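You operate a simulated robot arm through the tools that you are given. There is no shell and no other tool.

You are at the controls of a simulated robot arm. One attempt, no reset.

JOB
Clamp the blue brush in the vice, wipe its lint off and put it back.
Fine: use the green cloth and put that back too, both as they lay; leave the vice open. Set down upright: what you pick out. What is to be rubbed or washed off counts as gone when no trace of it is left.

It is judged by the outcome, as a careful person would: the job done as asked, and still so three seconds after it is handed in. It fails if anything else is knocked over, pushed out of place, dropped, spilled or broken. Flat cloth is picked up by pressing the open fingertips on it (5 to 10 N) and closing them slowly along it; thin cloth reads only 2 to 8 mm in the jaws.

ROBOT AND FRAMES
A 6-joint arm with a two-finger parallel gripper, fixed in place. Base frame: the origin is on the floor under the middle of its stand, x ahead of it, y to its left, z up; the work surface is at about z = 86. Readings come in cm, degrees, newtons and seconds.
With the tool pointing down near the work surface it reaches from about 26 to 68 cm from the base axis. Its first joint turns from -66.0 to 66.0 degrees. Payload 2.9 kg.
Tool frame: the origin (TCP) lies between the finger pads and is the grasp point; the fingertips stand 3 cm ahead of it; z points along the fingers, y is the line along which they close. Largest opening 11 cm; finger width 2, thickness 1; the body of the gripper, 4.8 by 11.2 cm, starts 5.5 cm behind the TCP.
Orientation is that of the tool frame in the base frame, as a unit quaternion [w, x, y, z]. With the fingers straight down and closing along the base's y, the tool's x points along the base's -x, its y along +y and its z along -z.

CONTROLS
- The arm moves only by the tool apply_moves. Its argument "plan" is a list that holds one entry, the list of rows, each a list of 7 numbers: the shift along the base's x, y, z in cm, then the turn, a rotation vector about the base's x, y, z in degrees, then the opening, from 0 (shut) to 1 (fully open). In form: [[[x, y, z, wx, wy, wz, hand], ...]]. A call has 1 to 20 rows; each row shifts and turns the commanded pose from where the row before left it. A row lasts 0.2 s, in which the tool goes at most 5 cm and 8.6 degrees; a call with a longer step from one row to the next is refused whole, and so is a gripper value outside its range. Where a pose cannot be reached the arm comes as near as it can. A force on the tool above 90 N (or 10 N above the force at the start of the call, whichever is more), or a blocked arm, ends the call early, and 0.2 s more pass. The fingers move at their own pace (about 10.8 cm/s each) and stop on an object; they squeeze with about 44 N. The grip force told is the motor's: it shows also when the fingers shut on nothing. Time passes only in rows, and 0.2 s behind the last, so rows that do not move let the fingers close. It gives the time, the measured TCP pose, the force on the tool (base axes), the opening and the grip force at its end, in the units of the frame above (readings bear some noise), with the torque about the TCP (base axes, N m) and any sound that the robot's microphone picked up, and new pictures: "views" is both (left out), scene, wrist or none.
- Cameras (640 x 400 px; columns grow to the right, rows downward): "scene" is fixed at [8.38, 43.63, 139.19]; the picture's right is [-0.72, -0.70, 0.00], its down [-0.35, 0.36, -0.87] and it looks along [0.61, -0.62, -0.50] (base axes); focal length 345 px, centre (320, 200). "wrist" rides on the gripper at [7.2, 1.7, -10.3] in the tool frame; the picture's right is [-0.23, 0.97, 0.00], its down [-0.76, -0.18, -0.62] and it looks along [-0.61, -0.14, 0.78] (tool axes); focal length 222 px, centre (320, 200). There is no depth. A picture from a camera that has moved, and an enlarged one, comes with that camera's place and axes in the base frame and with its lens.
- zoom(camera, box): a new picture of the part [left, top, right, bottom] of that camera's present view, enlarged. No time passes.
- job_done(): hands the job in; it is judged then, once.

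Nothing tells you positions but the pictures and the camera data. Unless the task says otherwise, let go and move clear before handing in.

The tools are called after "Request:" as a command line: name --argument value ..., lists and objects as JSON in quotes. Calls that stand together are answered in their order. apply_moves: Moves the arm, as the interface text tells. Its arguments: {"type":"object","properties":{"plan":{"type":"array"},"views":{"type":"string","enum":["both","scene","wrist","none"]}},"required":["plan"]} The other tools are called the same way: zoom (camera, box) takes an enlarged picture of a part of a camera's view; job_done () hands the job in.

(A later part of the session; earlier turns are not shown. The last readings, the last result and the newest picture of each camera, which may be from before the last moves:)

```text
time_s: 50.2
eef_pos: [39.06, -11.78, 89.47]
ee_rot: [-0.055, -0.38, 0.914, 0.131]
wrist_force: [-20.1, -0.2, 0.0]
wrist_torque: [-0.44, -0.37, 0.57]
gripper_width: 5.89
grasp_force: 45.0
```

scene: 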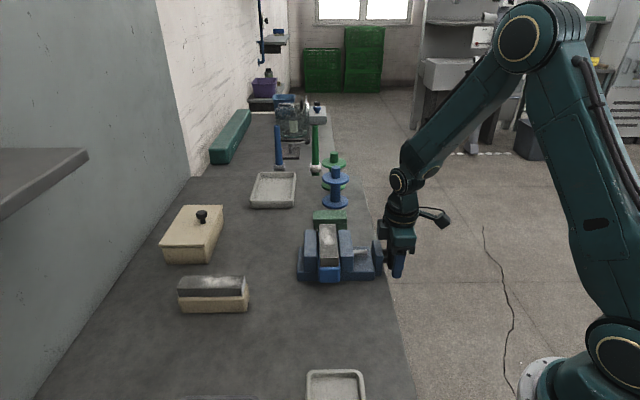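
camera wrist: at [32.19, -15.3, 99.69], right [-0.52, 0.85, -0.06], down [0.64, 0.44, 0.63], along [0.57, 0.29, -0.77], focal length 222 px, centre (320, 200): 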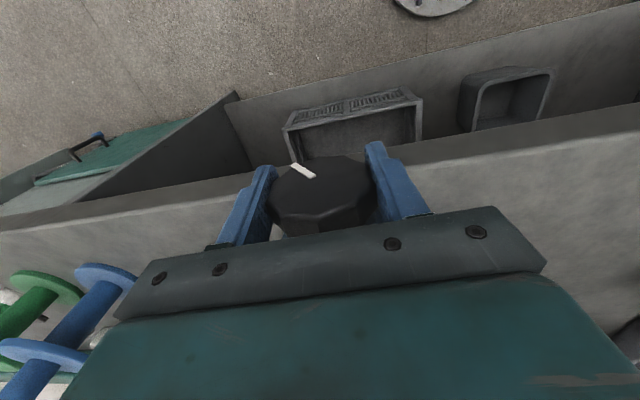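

Request:
apply_moves --plan '[[[0, 0, 0, 2.83, 2.83, 0, 0], [0, 0, 0, 2.83, 2.83, 0, 0], [0, 0, 0, 0, 0, 0, 0]]]' --views "wrist"

Request:
zoom --camera "wrist" --box '[180, 80, 460, 240]'

Request:
zoom --camera "scene" --box '[290, 215, 410, 290]'

```text
time_s: 51.0
eef_pos: [39.19, -11.71, 89.44]
ee_rot: [-0.081, -0.374, 0.903, 0.195]
wrist_force: [-14.3, 16.6, -6.2]
wrist_torque: [-0.08, -0.8, -0.48]
gripper_width: 5.8
grasp_force: 45.5
camera wrist: at [35.88, -18.76, 99.56], right [-0.47, 0.79, 0.4], down [0.83, 0.24, 0.49], along [0.29, 0.57, -0.77], focal length 222 px, centre (320, 200)
```

wrist: 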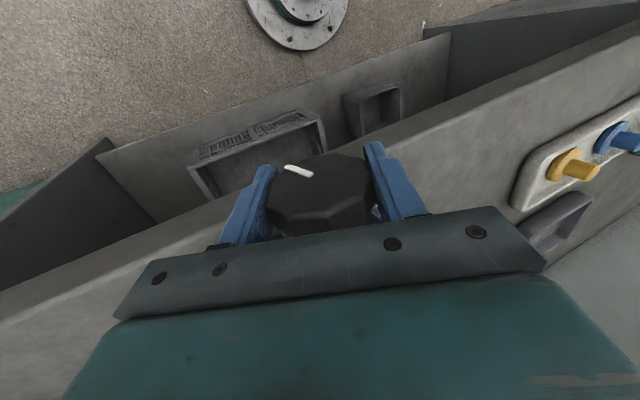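

```text
2.29 times, centred on (320, 160) of wrist
camera zoom: at [35.88, -18.76, 99.56], right [-0.47, 0.79, 0.4], down [0.83, 0.24, 0.49], along [0.29, 0.57, -0.77], focal length 508 px, centre (320, 291)
```

zoom: 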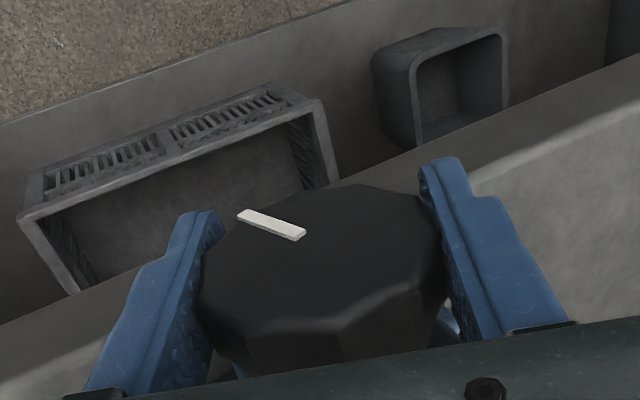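

```text
5.33 times, centred on (350, 252) of scene
camera zoom: at [8.35, 43.67, 139.18], right [-0.72, -0.7, 0.0], down [-0.35, 0.36, -0.87], along [0.61, -0.62, -0.5], focal length 1838 px, centre (160, -80)
```

zoom: 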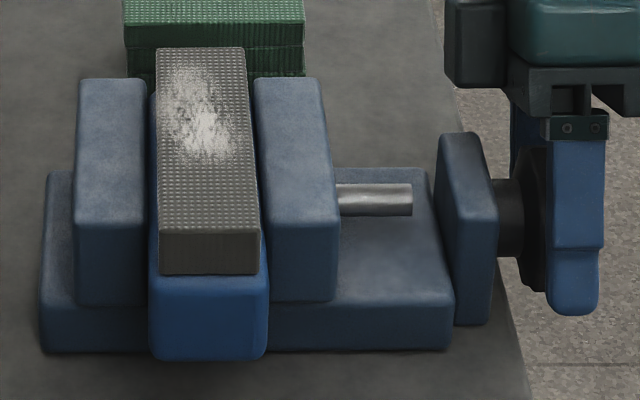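

The fingers have started to slip on the tightened knob, so the brush is clamped firmly at about 157° total. I'll release, straighten the tool and rise clear.

Request:
apply_moves --plan '[[[0, 0, 0, 0, 0, 0, 0.6], [0, 0, 0, 0, 0, 0, 0.78], [0, 0, 0, 0, 0, 0, 0.78], [0, 0, 0, -5.657, -5.657, 0, 0.78], [0, 0, 0, -5.657, -5.657, 0, 0.78], [0, 0, 0, -5.657, -5.657, 0, 0.78], [0, 0, 2, 0, 0, 0, 0.78], [0, 0, 4, 0, 0, 0, 0.78], [0, 0, 4, 0, 0, 0, 0.78], [0, 0, 4, 0, 0, 0, 0.78], [0, 0, 0, 0, 0, 0, 0.78]]]' --views "both"

Request:
zoom --camera "scene" --box '[290, 190, 410, 285]'

Request:
zoom --camera "scene" --box '[300, 195, 360, 245]'

```text
time_s: 53.4
eef_pos: [39.18, -11.6, 103.62]
ee_rot: [-0.001, -0.383, 0.924, 0.002]
wrist_force: [-0.4, 0.0, 0.1]
wrist_torque: [0.01, -0.01, -0.01]
gripper_width: 8.57
grasp_force: 0.1
camera wrist: at [32.87, -15.56, 113.98], right [-0.53, 0.85, 0.0], down [0.67, 0.41, 0.62], along [0.53, 0.33, -0.78], focal length 222 px, centre (320, 200)
```

scene: 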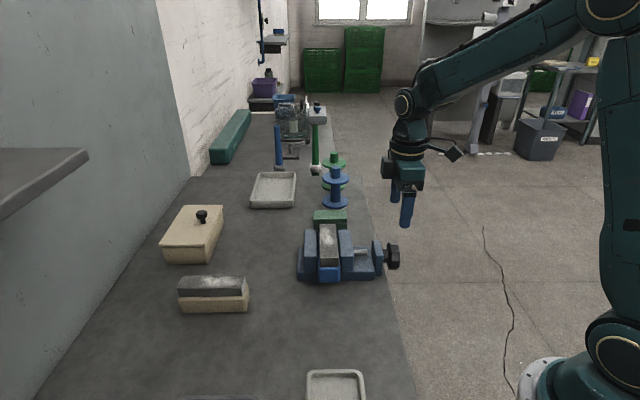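
wrist: 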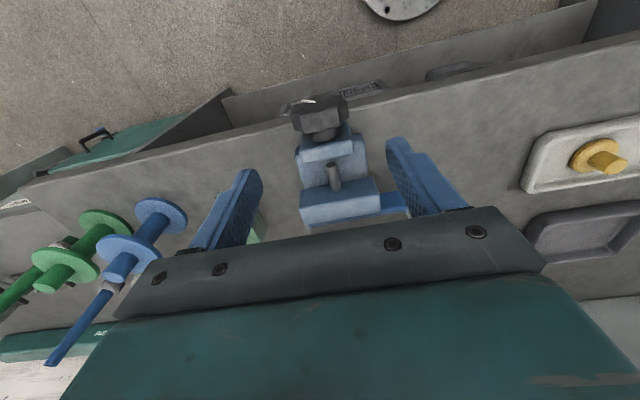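

```text
4.21 times, centred on (350, 238) of scene
camera zoom: at [8.38, 43.63, 139.19], right [-0.72, -0.7, 0.0], down [-0.35, 0.36, -0.87], along [0.61, -0.62, -0.5], focal length 1451 px, centre (194, 42)
```

zoom: 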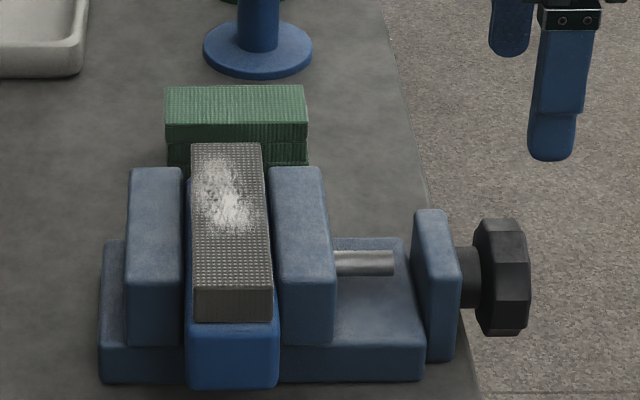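

```text
8.00 times, centred on (330, 220) of scene
camera zoom: at [8.38, 43.63, 139.19], right [-0.72, -0.7, 0.0], down [-0.35, 0.36, -0.87], along [0.61, -0.62, -0.5], focal length 2757 px, centre (240, 40)
```

zoom: 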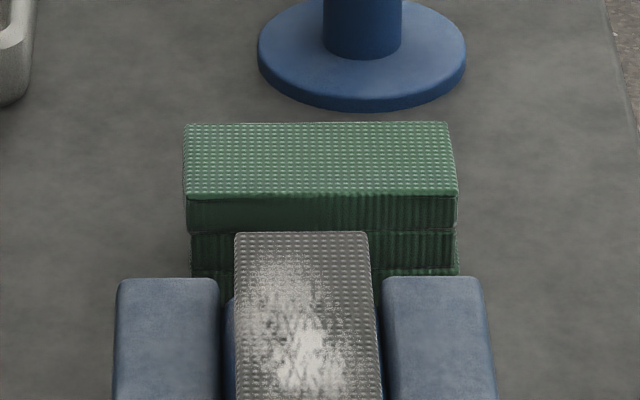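

The brush is clamped. The green cloth is a folded stack of about 8.9 × 4.5 × 4 cm with its centre near (60.3, -13.3). I'll move above it with the fingers aligned across its short side.

Request:
apply_moves --plan '[[[4.2, -0.34, 0.2, 0, 0, 0, 0.78], [4.2, -0.34, 0.2, 0, 0, 0, 0.78], [4.2, -0.34, 0.2, 0, 0, 0, 0.78], [3.2, -0.34, 0.2, 0, 0, 0, 0.78], [2.5, -0.34, 0, 0, 0, 0, 0.78], [0, 0, 0, 0, 0, 0, 0.78]]]' --views "both"

Request:
zoom --camera "scene" --box '[280, 130, 400, 250]'

Request:
zoom --camera "wrist" --box '[200, 60, 480, 240]'

```text
time_s: 54.8
eef_pos: [57.59, -13.54, 104.31]
ee_rot: [-0.001, -0.382, 0.924, 0.002]
wrist_force: [0.1, 0.8, 0.0]
wrist_torque: [0.02, -0.02, -0.01]
gripper_width: 8.57
grasp_force: 0.0
camera wrist: at [51.31, -17.45, 114.71], right [-0.53, 0.85, 0.0], down [0.67, 0.41, 0.62], along [0.53, 0.33, -0.78], focal length 222 px, centre (320, 200)
```

scene: 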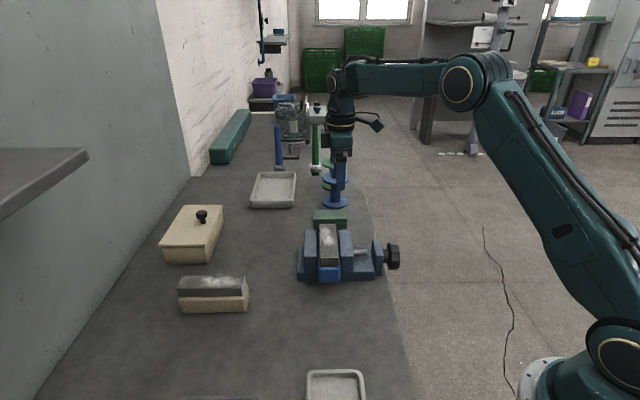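
wrist: 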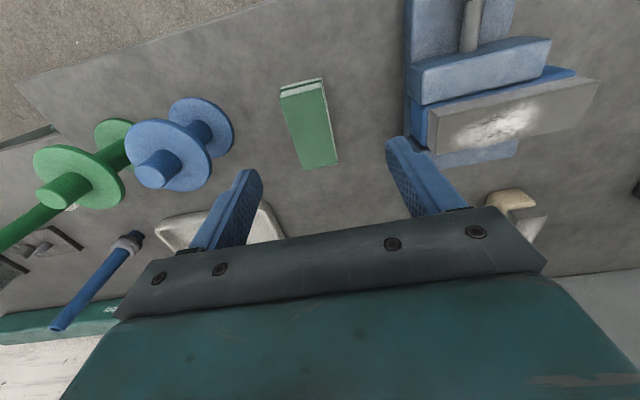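

```text
3.33 times, centred on (340, 190) of scene
camera zoom: at [8.39, 43.63, 139.19], right [-0.72, -0.7, 0.0], down [-0.35, 0.36, -0.87], along [0.61, -0.62, -0.5], focal length 1149 px, centre (253, 233)
```

zoom: 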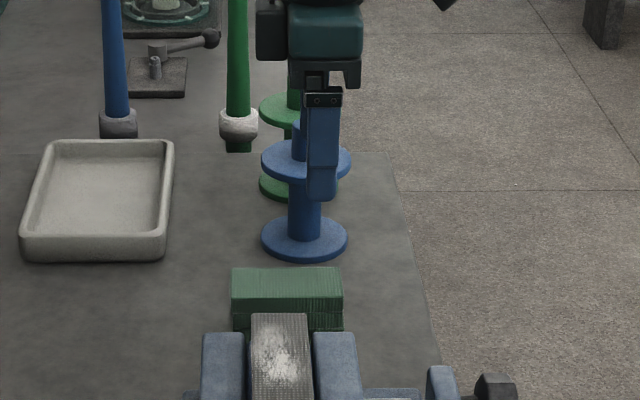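

```text
2.22 times, centred on (340, 150) of wrist
camera zoom: at [51.31, -17.45, 114.71], right [-0.53, 0.85, 0.0], down [0.67, 0.41, 0.62], along [0.53, 0.33, -0.78], focal length 494 px, centre (276, 311)
```

zoom: 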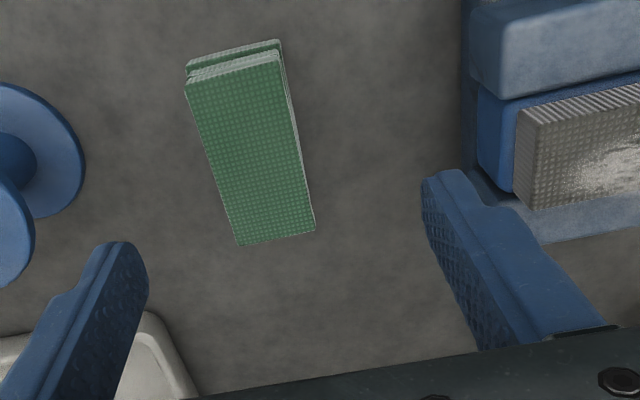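

The cloth's top is centred near (60.3, -13.1) with its long axis at 45°, which suits the present yaw. I'll centre over it and descend so the fingertips stop about 1.5 cm above the bench.

Request:
apply_moves --plan '[[[2.7, 0.4, -2, 0, 0, 0, 0.7], [0, 0, -4, 0, 0, 0, 0.7], [0, 0, -3.5, 0, 0, 0, 0.7], [0, 0, 0, 0, 0, 0, 0.7], [0, 0, 0, 0, 0, 0, 0.7]]]' --views "both"

Request:
zoom --camera "scene" --box '[290, 150, 390, 240]'

Request:
zoom --camera "wrist" --box '[180, 60, 460, 240]'

```text
time_s: 56.0
eef_pos: [60.15, -12.92, 94.68]
ee_rot: [-0.002, -0.381, 0.925, 0.001]
wrist_force: [-1.0, 0.2, -0.1]
wrist_torque: [-0.01, 0.05, -0.02]
gripper_width: 7.69
grasp_force: 0.0
camera wrist: at [53.78, -16.91, 105.13], right [-0.53, 0.85, 0.0], down [0.67, 0.41, 0.62], along [0.53, 0.33, -0.78], focal length 222 px, centre (320, 200)
```

scene: 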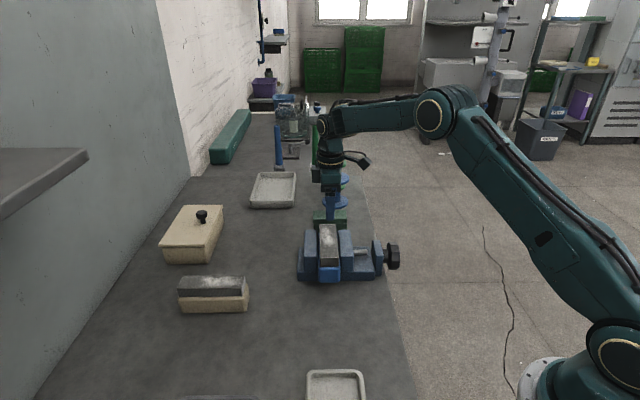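
wrist: 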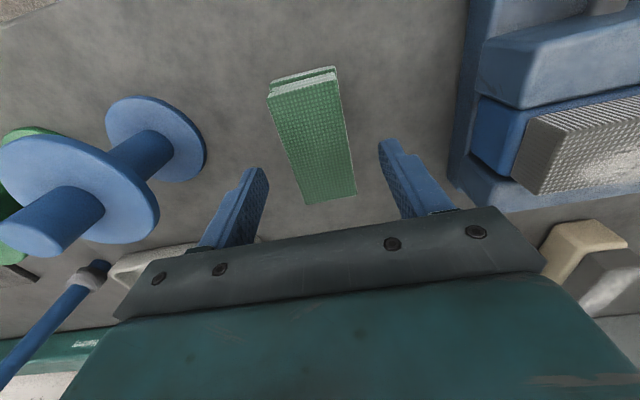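

```text
4.44 times, centred on (340, 195) of scene
camera zoom: at [8.38, 43.63, 139.19], right [-0.72, -0.7, 0.0], down [-0.35, 0.36, -0.87], along [0.61, -0.62, -0.5], focal length 1532 px, centre (231, 222)
```

zoom: 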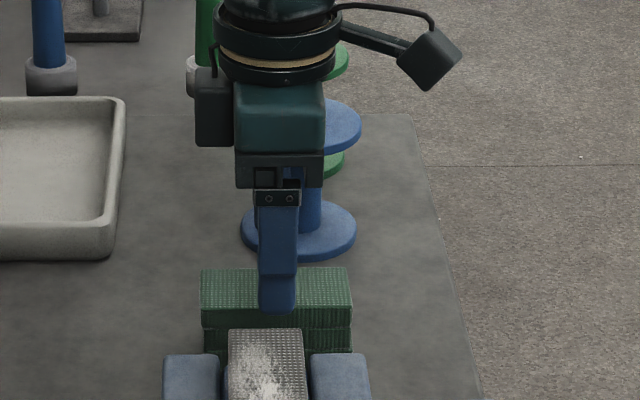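

```text
2.22 times, centred on (320, 150) of wrist
camera zoom: at [53.78, -16.91, 105.13], right [-0.53, 0.85, 0.0], down [0.67, 0.41, 0.62], along [0.53, 0.33, -0.78], focal length 494 px, centre (320, 311)
```

zoom: 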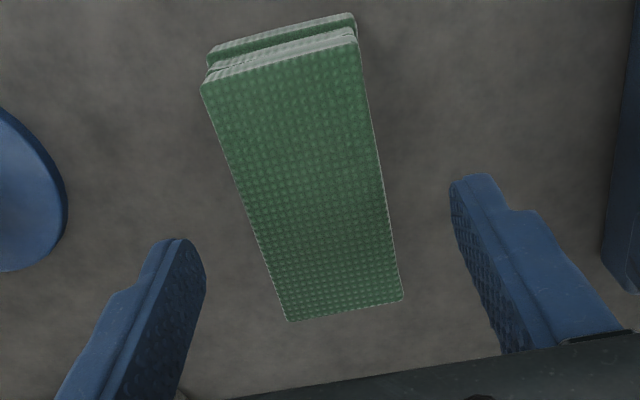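

The gripper is centred on the cloth to within a millimetre. I'll lower to grip height and close slowly.

Request:
apply_moves --plan '[[[0.03, -0.03, -2, 0, 0, 0, 0.7], [0, 0, -2.0, 0, 0, 0, 0.7], [0, 0, 0, 0, 0, 0, 0.7], [0, 0, 0, 0, 0, 0, 0.6], [0, 0, 0, 0, 0, 0, 0.52], [0, 0, 0, 0, 0, 0, 0.46], [0, 0, 0, 0, 0, 0, 0.42], [0, 0, 0, 0, 0, 0, 0.38], [0, 0, 0, 0, 0, 0, 0.34], [0, 0, 0, 0, 0, 0, 0.34]]]' --views "both"

Request:
zoom --camera "scene" --box '[290, 170, 390, 250]'

Request:
zoom --camera "wrist" --box '[180, 60, 460, 240]'

```text
time_s: 58.2
eef_pos: [59.98, -13.02, 90.73]
ee_rot: [-0.001, -0.381, 0.924, 0.002]
wrist_force: [1.2, 0.1, -0.1]
wrist_torque: [-0.01, 0.0, 0.01]
gripper_width: 4.91
grasp_force: 44.2
camera wrist: at [53.6, -16.96, 101.09], right [-0.53, 0.85, 0.0], down [0.67, 0.41, 0.62], along [0.53, 0.33, -0.78], focal length 222 px, centre (320, 200)
```

scene: 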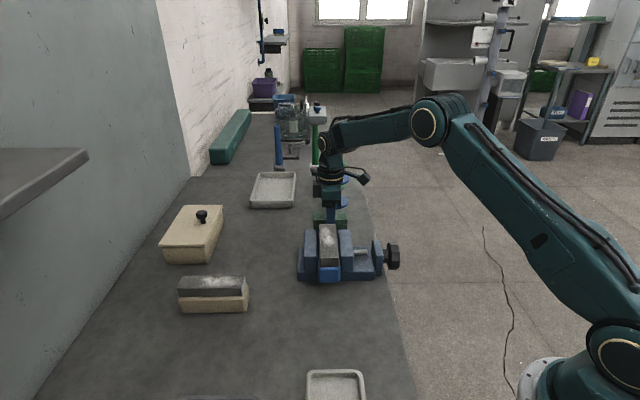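
wrist: 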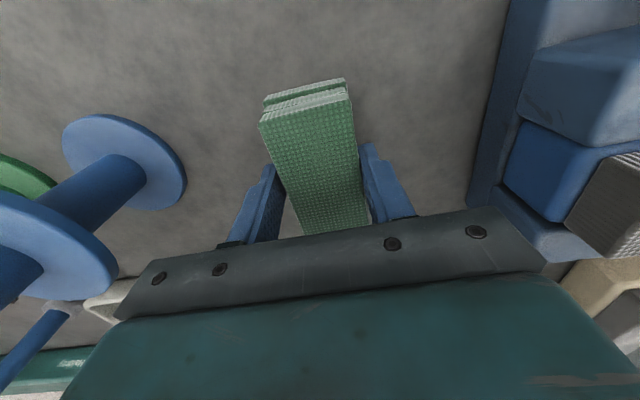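

```text
5.00 times, centred on (340, 210) of scene
camera zoom: at [8.38, 43.63, 139.19], right [-0.72, -0.7, 0.0], down [-0.35, 0.36, -0.87], along [0.61, -0.62, -0.5], focal length 1723 px, centre (220, 150)
```

zoom: 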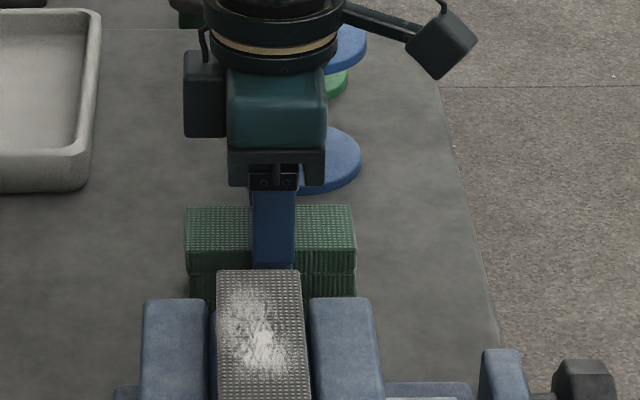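

```text
2.22 times, centred on (320, 150) of wrist
camera zoom: at [53.6, -16.96, 101.09], right [-0.53, 0.85, 0.0], down [0.67, 0.41, 0.62], along [0.53, 0.33, -0.78], focal length 494 px, centre (320, 311)
```

zoom: 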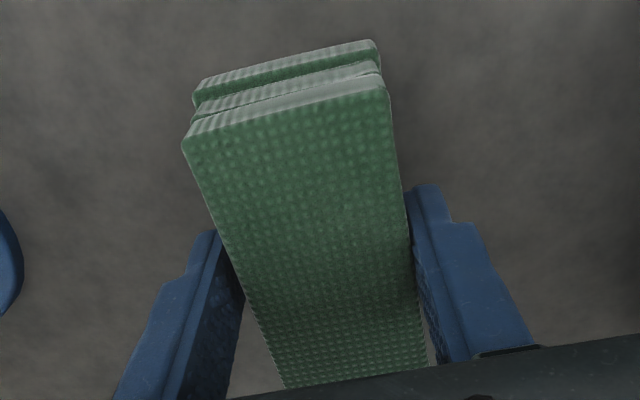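

The cloth is gripped at 4.9 cm with 44 N. I'll lift it straight up and look.

Request:
apply_moves --plan '[[[0, 0, 0, 0, 0, 0, 0.2], [0, 0, 0, 0, 0, 0, 0], [0, 0, 1, 0, 0, 0, 0], [0, 0, 3, 0, 0, 0, 0], [0, 0, 4, 0, 0, 0, 0], [0, 0, 4, 0, 0, 0, 0], [0, 0, 2, 0, 0, 0, 0], [0, 0, 0, 0, 0, 0, 0]]]' --views "both"

Request:
zoom --camera "scene" --box '[290, 140, 400, 250]'

Request:
zoom --camera "wrist" --box '[180, 60, 460, 240]'

```text
time_s: 60.0
eef_pos: [60.03, -13.28, 105.01]
ee_rot: [-0.001, -0.382, 0.924, 0.002]
wrist_force: [0.1, 0.1, -0.7]
wrist_torque: [0.0, -0.03, 0.0]
gripper_width: 4.91
grasp_force: 43.3
camera wrist: at [53.72, -17.11, 115.28], right [-0.53, 0.85, 0.0], down [0.67, 0.41, 0.62], along [0.53, 0.33, -0.78], focal length 222 px, centre (320, 200)
```

scene: 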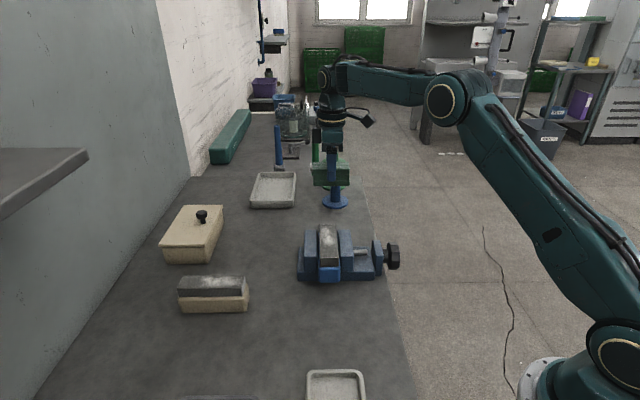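
wrist: 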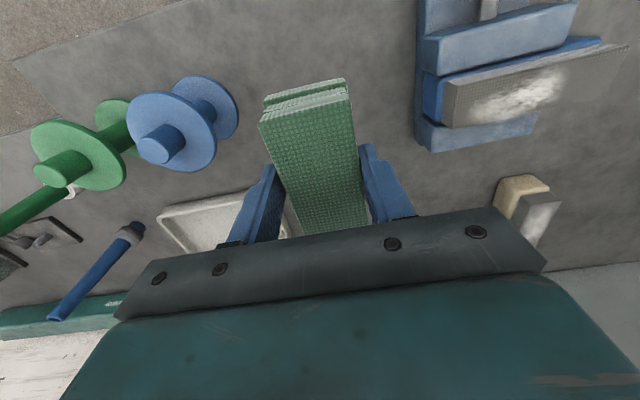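

```text
3.64 times, centred on (345, 195) of scene
camera zoom: at [8.39, 43.63, 139.19], right [-0.72, -0.7, 0.0], down [-0.35, 0.36, -0.87], along [0.61, -0.62, -0.5], focal length 1253 px, centre (229, 218)
```

zoom: 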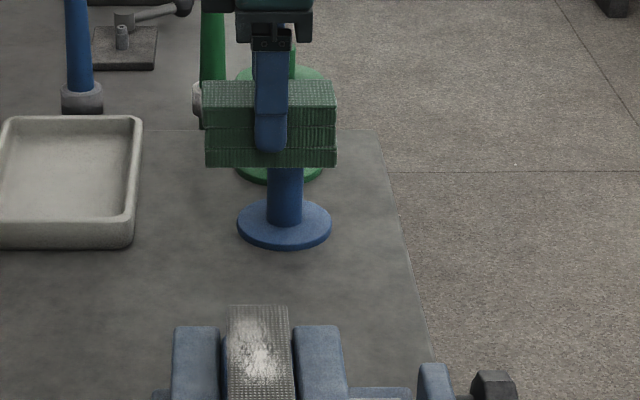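

```text
2.22 times, centred on (320, 150) of wrist
camera zoom: at [53.72, -17.11, 115.28], right [-0.53, 0.85, 0.0], down [0.67, 0.41, 0.62], along [0.53, 0.33, -0.78], focal length 494 px, centre (320, 311)
```

zoom: 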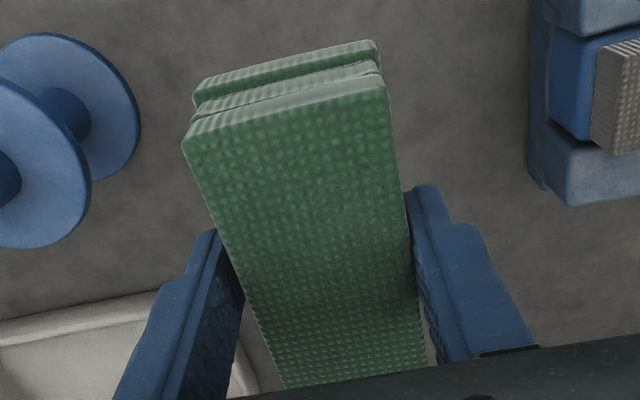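

The cloth lifted cleanly as one stack. I'll carry it over the brush.

Request:
apply_moves --plan '[[[-2.68, 3.0, 0, 0, 0, 0, 0], [-2.68, 3.0, 0, 0, 0, 0, 0], [-2.68, 3.0, 0, 0, 0, 0, 0], [-2.68, 3.1, 0, 0, 0, 0, 0], [0, 0, -2.5, 0, 0, 0, 0], [0, 0, 0, 0, 0, 0, 0]]]' --views "both"

Request:
zoom --camera "scene" --box '[290, 180, 410, 285]'

```text
time_s: 61.4
eef_pos: [49.46, -0.96, 102.15]
ee_rot: [0.0, -0.381, 0.924, 0.002]
wrist_force: [0.0, 0.4, -0.8]
wrist_torque: [-0.03, 0.0, 0.01]
gripper_width: 4.92
grasp_force: 43.8
camera wrist: at [43.07, -4.84, 112.44], right [-0.53, 0.85, 0.0], down [0.67, 0.41, 0.62], along [0.53, 0.33, -0.78], focal length 222 px, centre (320, 200)
```

scene: 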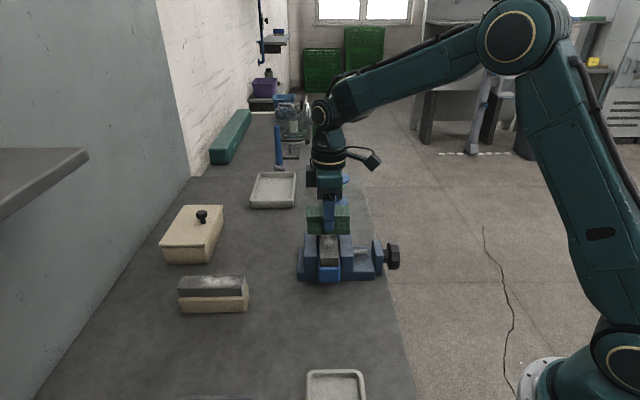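
wrist: 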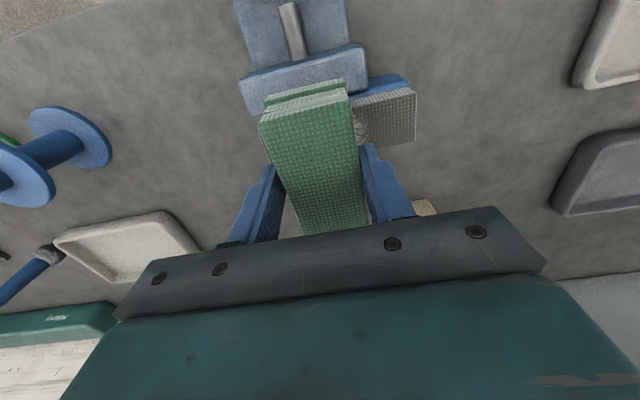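

```text
3.81 times, centred on (350, 232) of scene
camera zoom: at [8.38, 43.63, 139.19], right [-0.72, -0.7, 0.0], down [-0.35, 0.36, -0.87], along [0.61, -0.62, -0.5], focal length 1313 px, centre (206, 76)
```

zoom: 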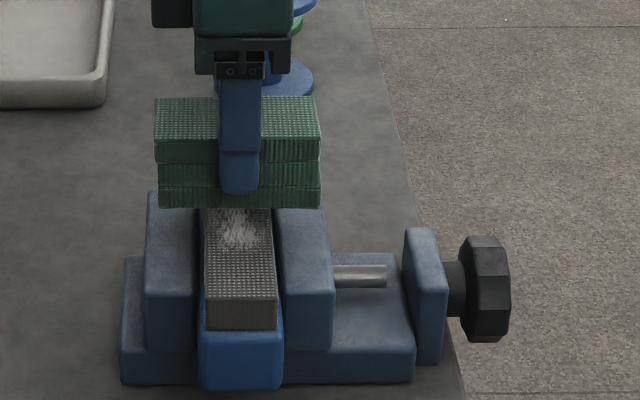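

The cloth is centred over the brush width. I'll lower gently to make contact.

Request:
apply_moves --plan '[[[0, 0, -1.2, 0, 0, 0, 0], [0, 0, -0.6, 0, 0, 0, 0], [0, 0, -0.2, 0, 0, 0, 0], [0, 0, 0, 0, 0, 0, 0]]]' --views "scene"

Request:
zoom --camera "scene" --box '[290, 180, 410, 285]'

```text
time_s: 62.4
eef_pos: [49.45, -1.06, 100.22]
ee_rot: [-0.001, -0.381, 0.924, 0.001]
wrist_force: [0.5, 0.1, -0.6]
wrist_torque: [-0.02, 0.03, 0.03]
gripper_width: 4.92
grasp_force: 43.9
```

scene: 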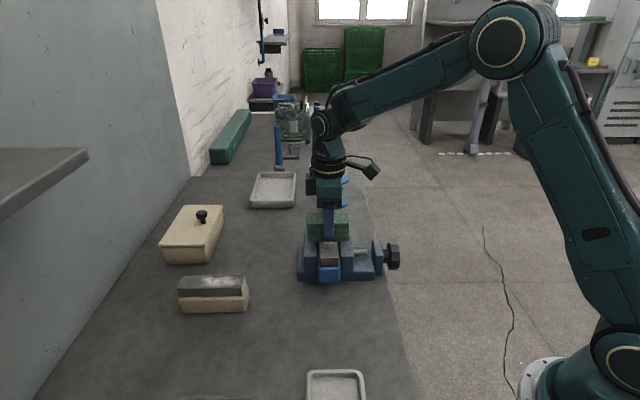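

```text
3.81 times, centred on (350, 232) of scene
camera zoom: at [8.39, 43.63, 139.19], right [-0.72, -0.7, 0.0], down [-0.35, 0.36, -0.87], along [0.61, -0.62, -0.5], focal length 1313 px, centre (206, 76)
```

zoom: 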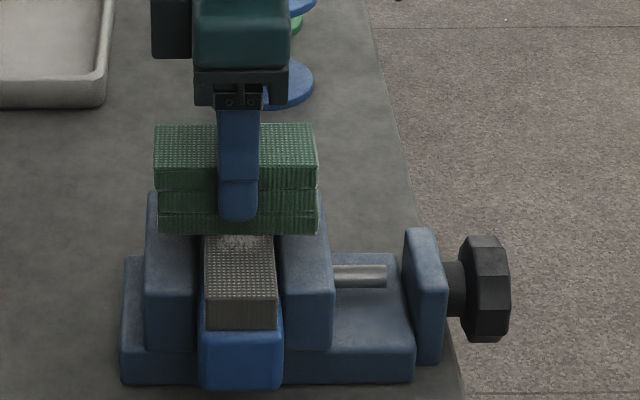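

Request:
apply_moves --plan '[[[0, 0, -0.15, 0, 0, 0, 0], [0, 0, -0.1, 0, 0, 0, 0], [0, 0, 0, 0, 0, 0, 0]]]' --views "none"

```text
time_s: 63.2
eef_pos: [49.49, -0.96, 100.13]
ee_rot: [0.001, -0.383, 0.924, 0.0]
wrist_force: [-5.8, 3.6, 26.7]
wrist_torque: [0.07, 0.38, 0.01]
gripper_width: 4.91
grasp_force: 43.4
```

Contact is made at 27 N. I'll ease off a bit and make a first wiping stroke along the brush.

Request:
apply_moves --plan '[[[0, 0, 0.08, 0, 0, 0, 0], [0.5, -0.5, 0, 0, 0, 0, 0], [0.5, -0.5, 0, 0, 0, 0, 0], [0.5, -0.5, 0, 0, 0, 0, 0], [0.5, -0.5, 0, 0, 0, 0, 0], [0, 0, 0, 0, 0, 0, 0]]]' --views "scene"

Request:
zoom --camera "scene" --box '[290, 180, 410, 285]'

```text
time_s: 64.6
eef_pos: [51.41, -3.2, 100.26]
ee_rot: [-0.002, -0.381, 0.925, 0.001]
wrist_force: [-3.9, 5.0, 15.6]
wrist_torque: [0.2, 0.13, 0.0]
gripper_width: 4.9
grasp_force: 43.9
```

scene: 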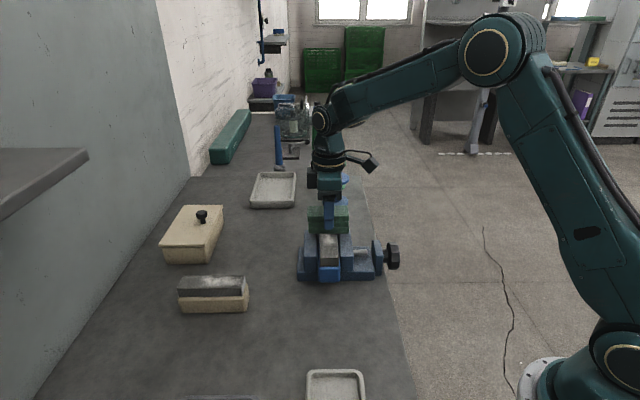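

```text
3.81 times, centred on (350, 232) of scene
camera zoom: at [8.35, 43.64, 139.19], right [-0.72, -0.7, 0.0], down [-0.35, 0.36, -0.87], along [0.61, -0.62, -0.5], focal length 1313 px, centre (206, 76)
```

zoom: 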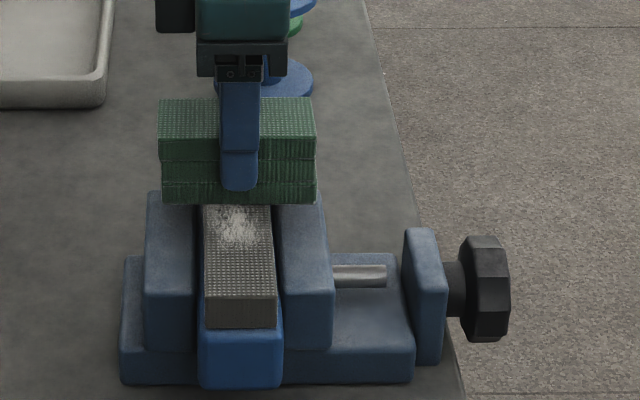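

The pressure is about 16 N. I'll stroke back the other way across the lint and on past it.

Request:
apply_moves --plan '[[[-0.6, 0.6, 0, 0, 0, 0, 0], [-0.6, 0.6, 0, 0, 0, 0, 0], [-0.6, 0.6, 0, 0, 0, 0, 0], [-0.6, 0.6, 0, 0, 0, 0, 0], [-0.6, 0.6, 0, 0, 0, 0, 0], [-0.6, 0.6, 0, 0, 0, 0, 0], [-0.6, 0.6, 0, 0, 0, 0, 0], [-0.6, 0.6, 0, 0, 0, 0, 0], [-0.6, 0.6, 0, 0, 0, 0, 0], [0, 0, 0, 0, 0, 0, 0]]]' --views "scene"

Request:
zoom --camera "scene" --box '[290, 180, 410, 285]'

```text
time_s: 66.8
eef_pos: [46.11, 2.42, 100.23]
ee_rot: [0.001, -0.382, 0.924, 0.001]
wrist_force: [5.4, -5.7, 26.0]
wrist_torque: [-0.79, -0.71, 0.04]
gripper_width: 4.88
grasp_force: 44.7
```

scene: 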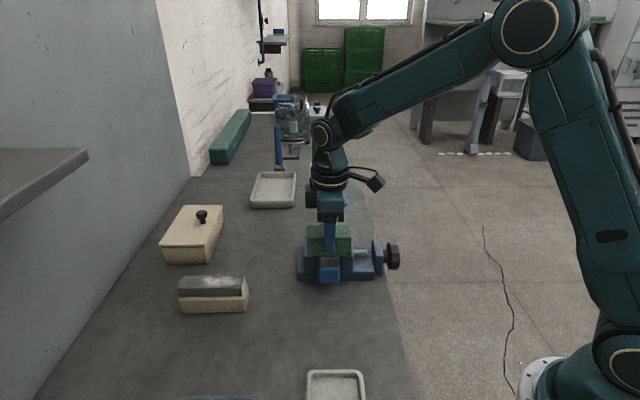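

```text
3.81 times, centred on (350, 232) of scene
camera zoom: at [8.36, 43.62, 139.19], right [-0.72, -0.7, 0.0], down [-0.35, 0.36, -0.87], along [0.61, -0.62, -0.5], focal length 1313 px, centre (206, 76)
```

zoom: 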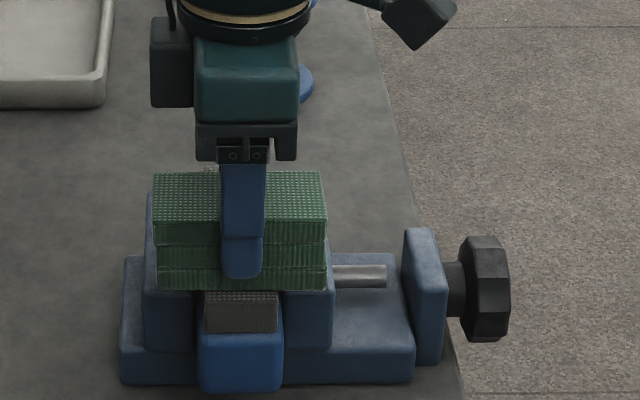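

The overhanging end may have been pressed down a little there. I'll lift the cloth off and inspect the brush.

Request:
apply_moves --plan '[[[0, 0, 1, 0, 0, 0, 0], [0, 0, 3, 0, 0, 0, 0], [2, 2, 1, 0, 0, 0, 0], [3, 3, 0, 0, 0, 0, 0], [3, 3, 0, 0, 0, 0, 0], [0, 0, 0, 0, 0, 0, 0]]]' --views "both"

Request:
zoom --camera "scene" --box '[290, 190, 410, 285]'

Request:
zoom --camera "scene" --box '[310, 215, 355, 285]'

```text
time_s: 68.2
eef_pos: [54.07, 10.22, 105.38]
ee_rot: [-0.001, -0.382, 0.924, 0.001]
wrist_force: [0.2, -0.3, -0.4]
wrist_torque: [0.0, 0.03, 0.02]
gripper_width: 4.93
grasp_force: 43.9
camera wrist: at [47.78, 6.36, 115.81], right [-0.53, 0.85, 0.0], down [0.67, 0.41, 0.62], along [0.53, 0.33, -0.78], focal length 222 px, centre (320, 200)
```

scene: 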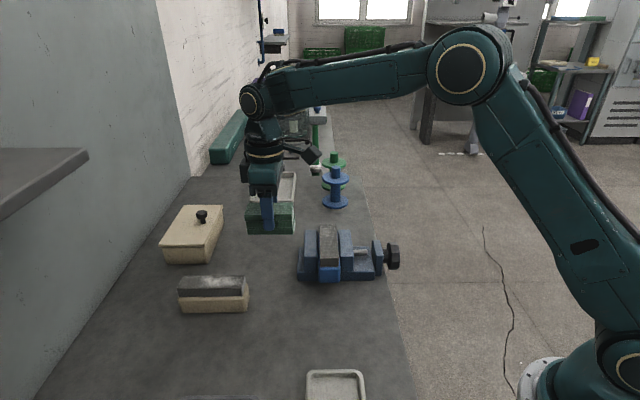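
wrist: 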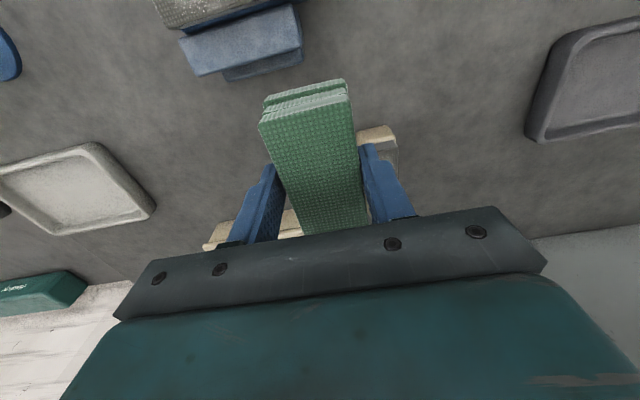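

```text
4.21 times, centred on (350, 238) of scene
camera zoom: at [8.39, 43.63, 139.19], right [-0.72, -0.7, 0.0], down [-0.35, 0.36, -0.87], along [0.61, -0.62, -0.5], focal length 1451 px, centre (194, 42)
```

zoom: 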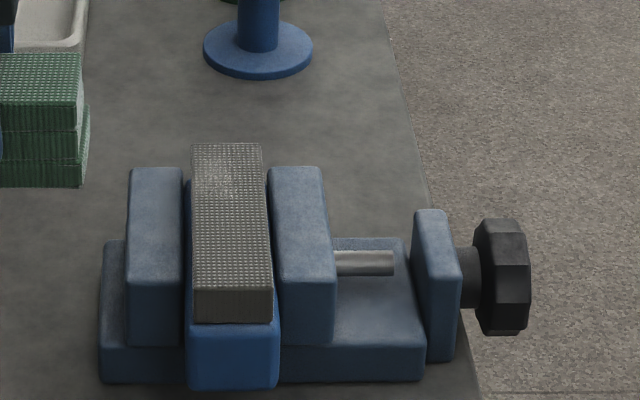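

```text
5.71 times, centred on (332, 250) of scene
camera zoom: at [8.39, 43.63, 139.19], right [-0.72, -0.7, 0.0], down [-0.35, 0.36, -0.87], along [0.61, -0.62, -0.5], focal length 1970 px, centre (249, -86)
```

zoom: 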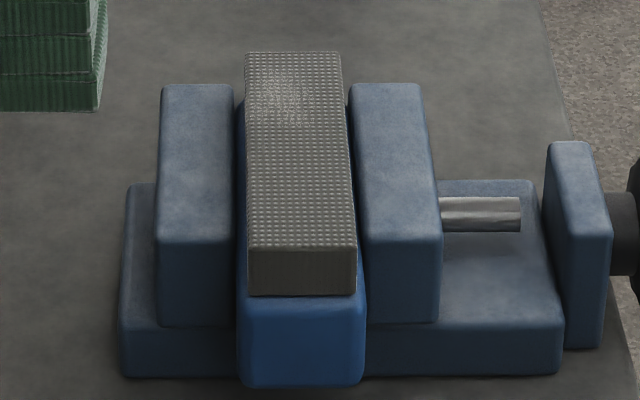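

The brush is still seated and the lint is nearly gone, with only a faint patch left near the far end. I'll look closely before wiping again.

Request:
zoom --camera "scene" --box '[312, 218, 346, 264]'

```text
8.70 times, centred on (329, 241) of scene
camera zoom: at [8.39, 43.63, 139.19], right [-0.72, -0.7, 0.0], down [-0.35, 0.36, -0.87], along [0.61, -0.62, -0.5], focal length 2997 px, centre (242, -156)
```

zoom: 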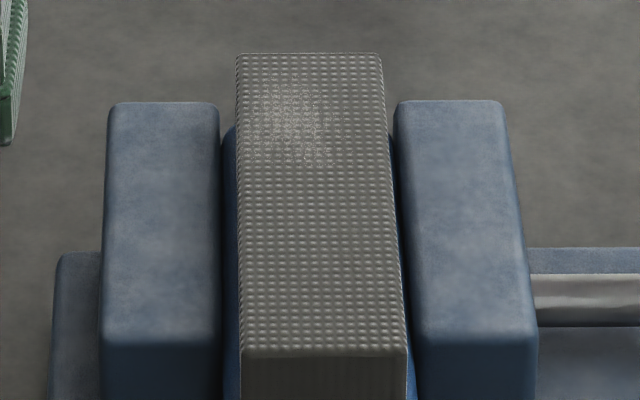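

A faint trace remains on the far half. I'll return over the brush for more strokes on that part.

Request:
apply_moves --plan '[[[-3, -3, 0, 0, 0, 0, 0], [-3, -3, 0, 0, 0, 0, 0], [-2, -2, 0, 0, 0, 0, 0], [1.5, -1.5, 0, 0, 0, 0, 0], [1.5, -1.5, 0, 0, 0, 0, 0], [0, 0, -2.5, 0, 0, 0, 0], [0, 0, -2.0, 0, 0, 0, 0], [0, 0, -0.3, 0, 0, 0, 0], [0, 0, 0, 0, 0, 0, 0]]]' --views "none"

```text
time_s: 70.2
eef_pos: [49.08, -0.73, 100.22]
ee_rot: [0.0, -0.382, 0.924, 0.002]
wrist_force: [-0.1, -0.5, -0.9]
wrist_torque: [-0.03, 0.01, 0.02]
gripper_width: 4.88
grasp_force: 44.1
```

Request:
apply_moves --plan '[[[0, 0, -0.15, 0, 0, 0, 0], [0, 0, -0.05, 0, 0, 0, 0], [0.6, -0.6, 0, 0, 0, 0, 0], [0.6, -0.6, 0, 0, 0, 0, 0], [0.6, -0.6, 0, 0, 0, 0, 0], [0.6, -0.6, 0, 0, 0, 0, 0], [0.6, -0.6, 0, 0, 0, 0, 0], [0, 0, 0, 0, 0, 0, 0]]]' --views "none"

```text
time_s: 72.0
eef_pos: [52.23, -3.75, 100.1]
ee_rot: [-0.001, -0.382, 0.924, 0.001]
wrist_force: [-3.4, 5.6, 15.9]
wrist_torque: [0.33, 0.24, 0.01]
gripper_width: 4.89
grasp_force: 43.6
```

Request:
apply_moves --plan '[[[-0.6, 0.6, 0, 0, 0, 0, 0], [-0.6, 0.6, 0, 0, 0, 0, 0], [-0.6, 0.6, 0, 0, 0, 0, 0], [-0.6, 0.6, 0, 0, 0, 0, 0], [-0.6, 0.6, 0, 0, 0, 0, 0], [-0.6, 0.6, 0, 0, 0, 0, 0], [0.6, -0.6, 0, 0, 0, 0, 0], [0.6, -0.6, 0, 0, 0, 0, 0], [0.6, -0.6, 0, 0, 0, 0, 0], [0.6, -0.6, 0, 0, 0, 0, 0], [0.6, -0.6, 0, 0, 0, 0, 0], [0.6, -0.6, 0, 0, 0, 0, 0], [-0.6, 0.6, 0, 0, 0, 0, 0], [-0.6, 0.6, 0, 0, 0, 0, 0], [-0.6, 0.6, 0, 0, 0, 0, 0], [-0.6, 0.6, 0, 0, 0, 0, 0], [-0.6, 0.6, 0, 0, 0, 0, 0], [-0.6, 0.6, 0, 0, 0, 0, 0], [0, 0, 0, 0, 0, 0, 0]]]' --views "scene"

Request:
zoom --camera "scene" --box '[300, 200, 360, 285]'

```text
time_s: 76.0
eef_pos: [48.59, 0.02, 100.08]
ee_rot: [0.002, -0.382, 0.924, 0.001]
wrist_force: [9.7, -1.8, 24.7]
wrist_torque: [-0.15, -0.42, -0.01]
gripper_width: 4.89
grasp_force: 43.7
```

scene: 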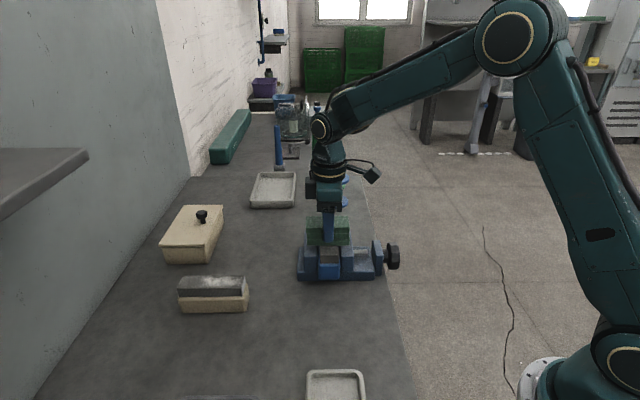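

```text
4.71 times, centred on (330, 242) of scene
camera zoom: at [8.37, 43.63, 139.19], right [-0.72, -0.7, 0.0], down [-0.35, 0.36, -0.87], along [0.61, -0.62, -0.5], focal length 1622 px, centre (273, 0)
```

zoom: 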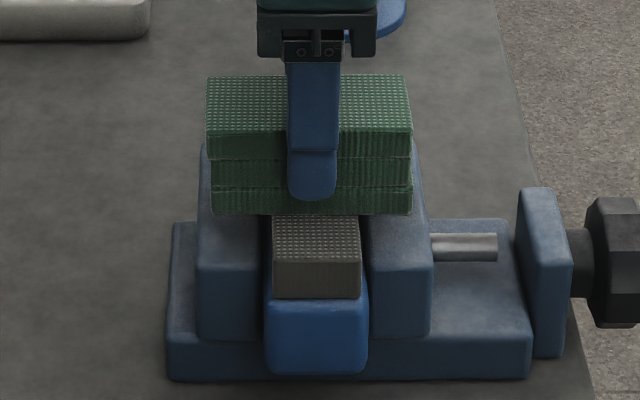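

I'll lift off and inspect again.

Request:
apply_moves --plan '[[[0, 0, 1, 0, 0, 0, 0], [0, 0, 4, 0, 0, 0, 0], [3, 3, 0, 0, 0, 0, 0], [3, 3, 0, 0, 0, 0, 0], [1, 1, 0, 0, 0, 0, 0], [0, 0, 0, 0, 0, 0, 0]]]' --views "both"

Request:
zoom --camera "scene" --box '[312, 218, 346, 264]'

Request:
zoom --camera "scene" --box '[290, 190, 410, 285]'

```text
time_s: 77.4
eef_pos: [55.54, 7.04, 105.06]
ee_rot: [-0.001, -0.382, 0.924, 0.001]
wrist_force: [0.4, -0.2, -1.0]
wrist_torque: [0.0, -0.01, 0.03]
gripper_width: 4.9
grasp_force: 44.6
camera wrist: at [49.11, 3.08, 115.43], right [-0.53, 0.85, 0.0], down [0.67, 0.41, 0.62], along [0.53, 0.33, -0.78], focal length 222 px, centre (320, 200)
```

scene: 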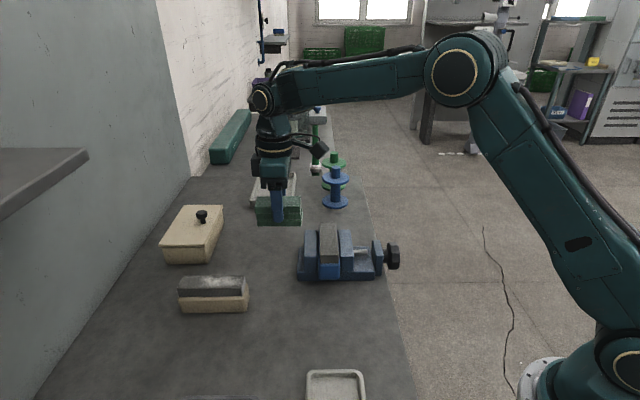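
wrist: 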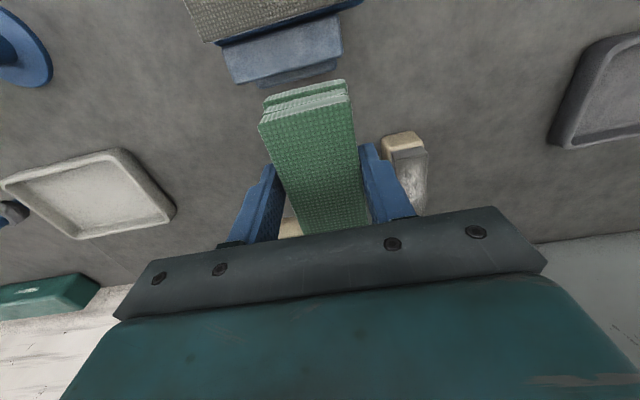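

```text
8.70 times, centred on (329, 241) of scene
camera zoom: at [8.39, 43.63, 139.19], right [-0.72, -0.7, 0.0], down [-0.35, 0.36, -0.87], along [0.61, -0.62, -0.5], focal length 2997 px, centre (242, -156)
```

zoom: 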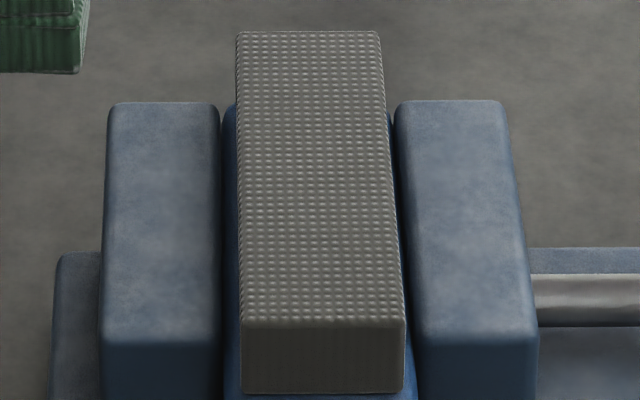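

```text
4.21 times, centred on (350, 238) of scene
camera zoom: at [8.39, 43.63, 139.19], right [-0.72, -0.7, 0.0], down [-0.35, 0.36, -0.87], along [0.61, -0.62, -0.5], focal length 1451 px, centre (194, 42)
```

zoom: 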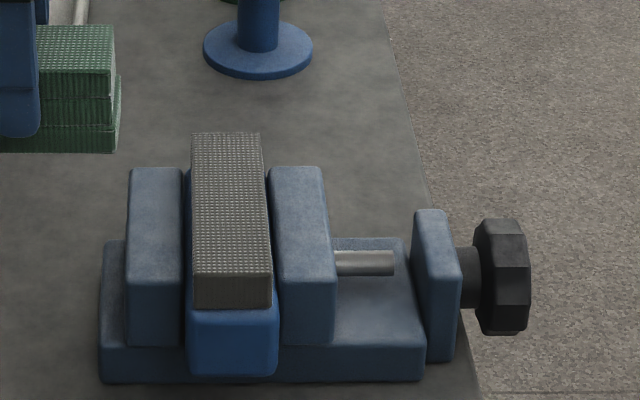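

The bristles now look completely clean. The wiping slid the brush slightly along the jaws, by about 0.9 cm, and I'll allow for that when I pick it up. First I'll check the cloth hasn't shifted in the fingers, then put it back.

Request:
zoom --camera "wrist" --box '[180, 60, 460, 240]'

Request:
zoom --camera "wrist" --box '[150, 0, 390, 90]'

```text
2.22 times, centred on (320, 150) of wrist
camera zoom: at [49.11, 3.08, 115.43], right [-0.53, 0.85, 0.0], down [0.67, 0.41, 0.62], along [0.53, 0.33, -0.78], focal length 494 px, centre (320, 311)
```

zoom: 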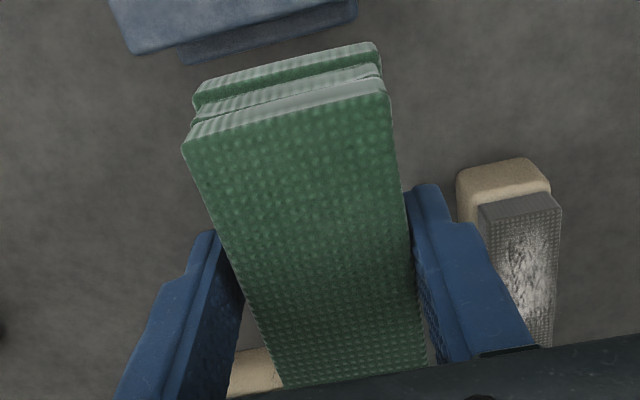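

```text
2.67 times, centred on (270, 45) of wrist
camera zoom: at [49.11, 3.08, 115.43], right [-0.53, 0.85, 0.0], down [0.67, 0.41, 0.62], along [0.53, 0.33, -0.78], focal length 592 px, centre (453, 613)
```

zoom: 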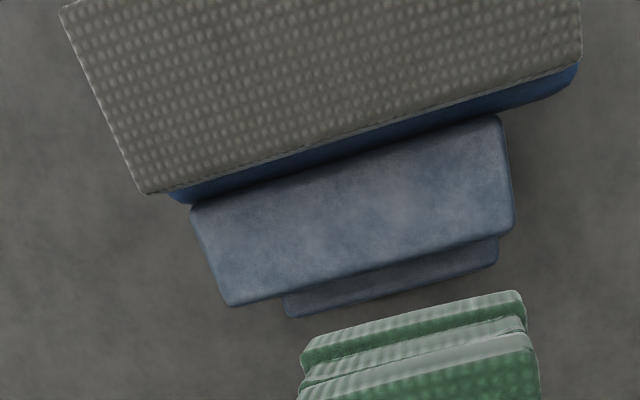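

The cloth is unmoved in the grip. I'll carry it back above its original spot.

Request:
apply_moves --plan '[[[0.944, -4.02, 0, 0, 0, 0, 0], [0.944, -4.02, 0, 0, 0, 0, 0], [0.944, -4.02, 0, 0, 0, 0, 0], [0.944, -4.02, 0, 0, 0, 0, 0], [0.944, -4.02, 0, 0, 0, 0, 0], [0, 0, -3, 0, 0, 0, 0], [0, 0, -4, 0, 0, 0, 0], [0, 0, -3, 0, 0, 0, 0], [0, 0, 0, 0, 0, 0, 0]]]' --views "both"

Request:
zoom --camera "scene" --box '[290, 150, 390, 240]'

```text
time_s: 79.4
eef_pos: [60.16, -13.09, 95.39]
ee_rot: [-0.001, -0.381, 0.924, 0.002]
wrist_force: [1.1, 0.1, -0.2]
wrist_torque: [0.01, 0.01, 0.0]
gripper_width: 4.88
grasp_force: 44.2
camera wrist: at [53.84, -16.85, 105.77], right [-0.53, 0.85, 0.0], down [0.67, 0.41, 0.62], along [0.53, 0.33, -0.78], focal length 222 px, centre (320, 200)
```

scene: 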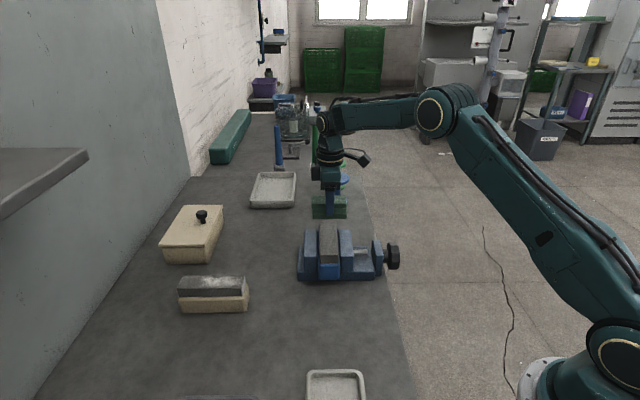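
wrist: 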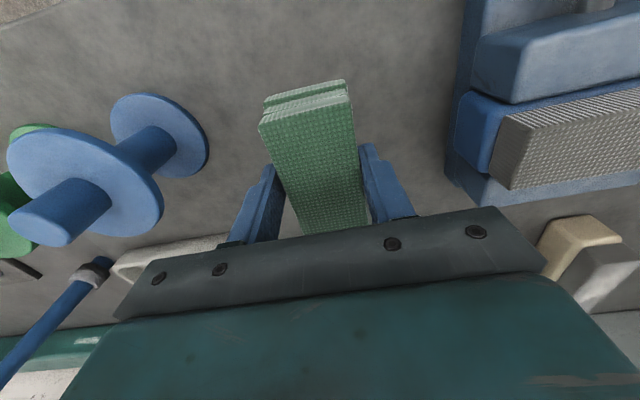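

```text
4.44 times, centred on (340, 195) of scene
camera zoom: at [8.39, 43.63, 139.19], right [-0.72, -0.7, 0.0], down [-0.35, 0.36, -0.87], along [0.61, -0.62, -0.5], focal length 1532 px, centre (231, 222)
```

zoom: 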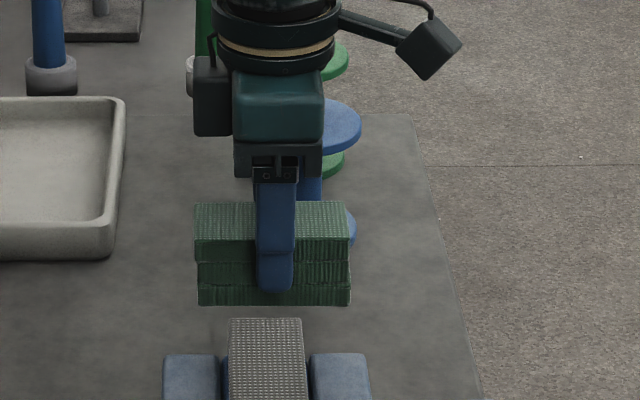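

Over the original spot. I'll lower gently.

Request:
apply_moves --plan '[[[0, 0, -2, 0, 0, 0, 0], [0, 0, -1.5, 0, 0, 0, 0], [0, 0, -0.5, 0, 0, 0, 0], [0, 0, -0.15, 0, 0, 0, 0], [0, 0, 0, 0, 0, 0, 0]]]' --views "none"

```text
time_s: 80.6
eef_pos: [60.13, -13.17, 90.97]
ee_rot: [-0.001, -0.382, 0.924, 0.002]
wrist_force: [-0.7, -0.2, 0.1]
wrist_torque: [0.0, 0.0, 0.05]
gripper_width: 4.89
grasp_force: 44.0
```

Request:
apply_moves --plan '[[[0, 0, -0.12, 0, 0, 0, 0], [0, 0, 0, 0, 0, 0, 0]]]' --views "none"

```text
time_s: 81.2
eef_pos: [60.28, -13.26, 90.67]
ee_rot: [0.0, -0.382, 0.924, 0.002]
wrist_force: [0.8, 0.6, -0.4]
wrist_torque: [0.02, 0.05, 0.01]
gripper_width: 4.91
grasp_force: 44.4
```

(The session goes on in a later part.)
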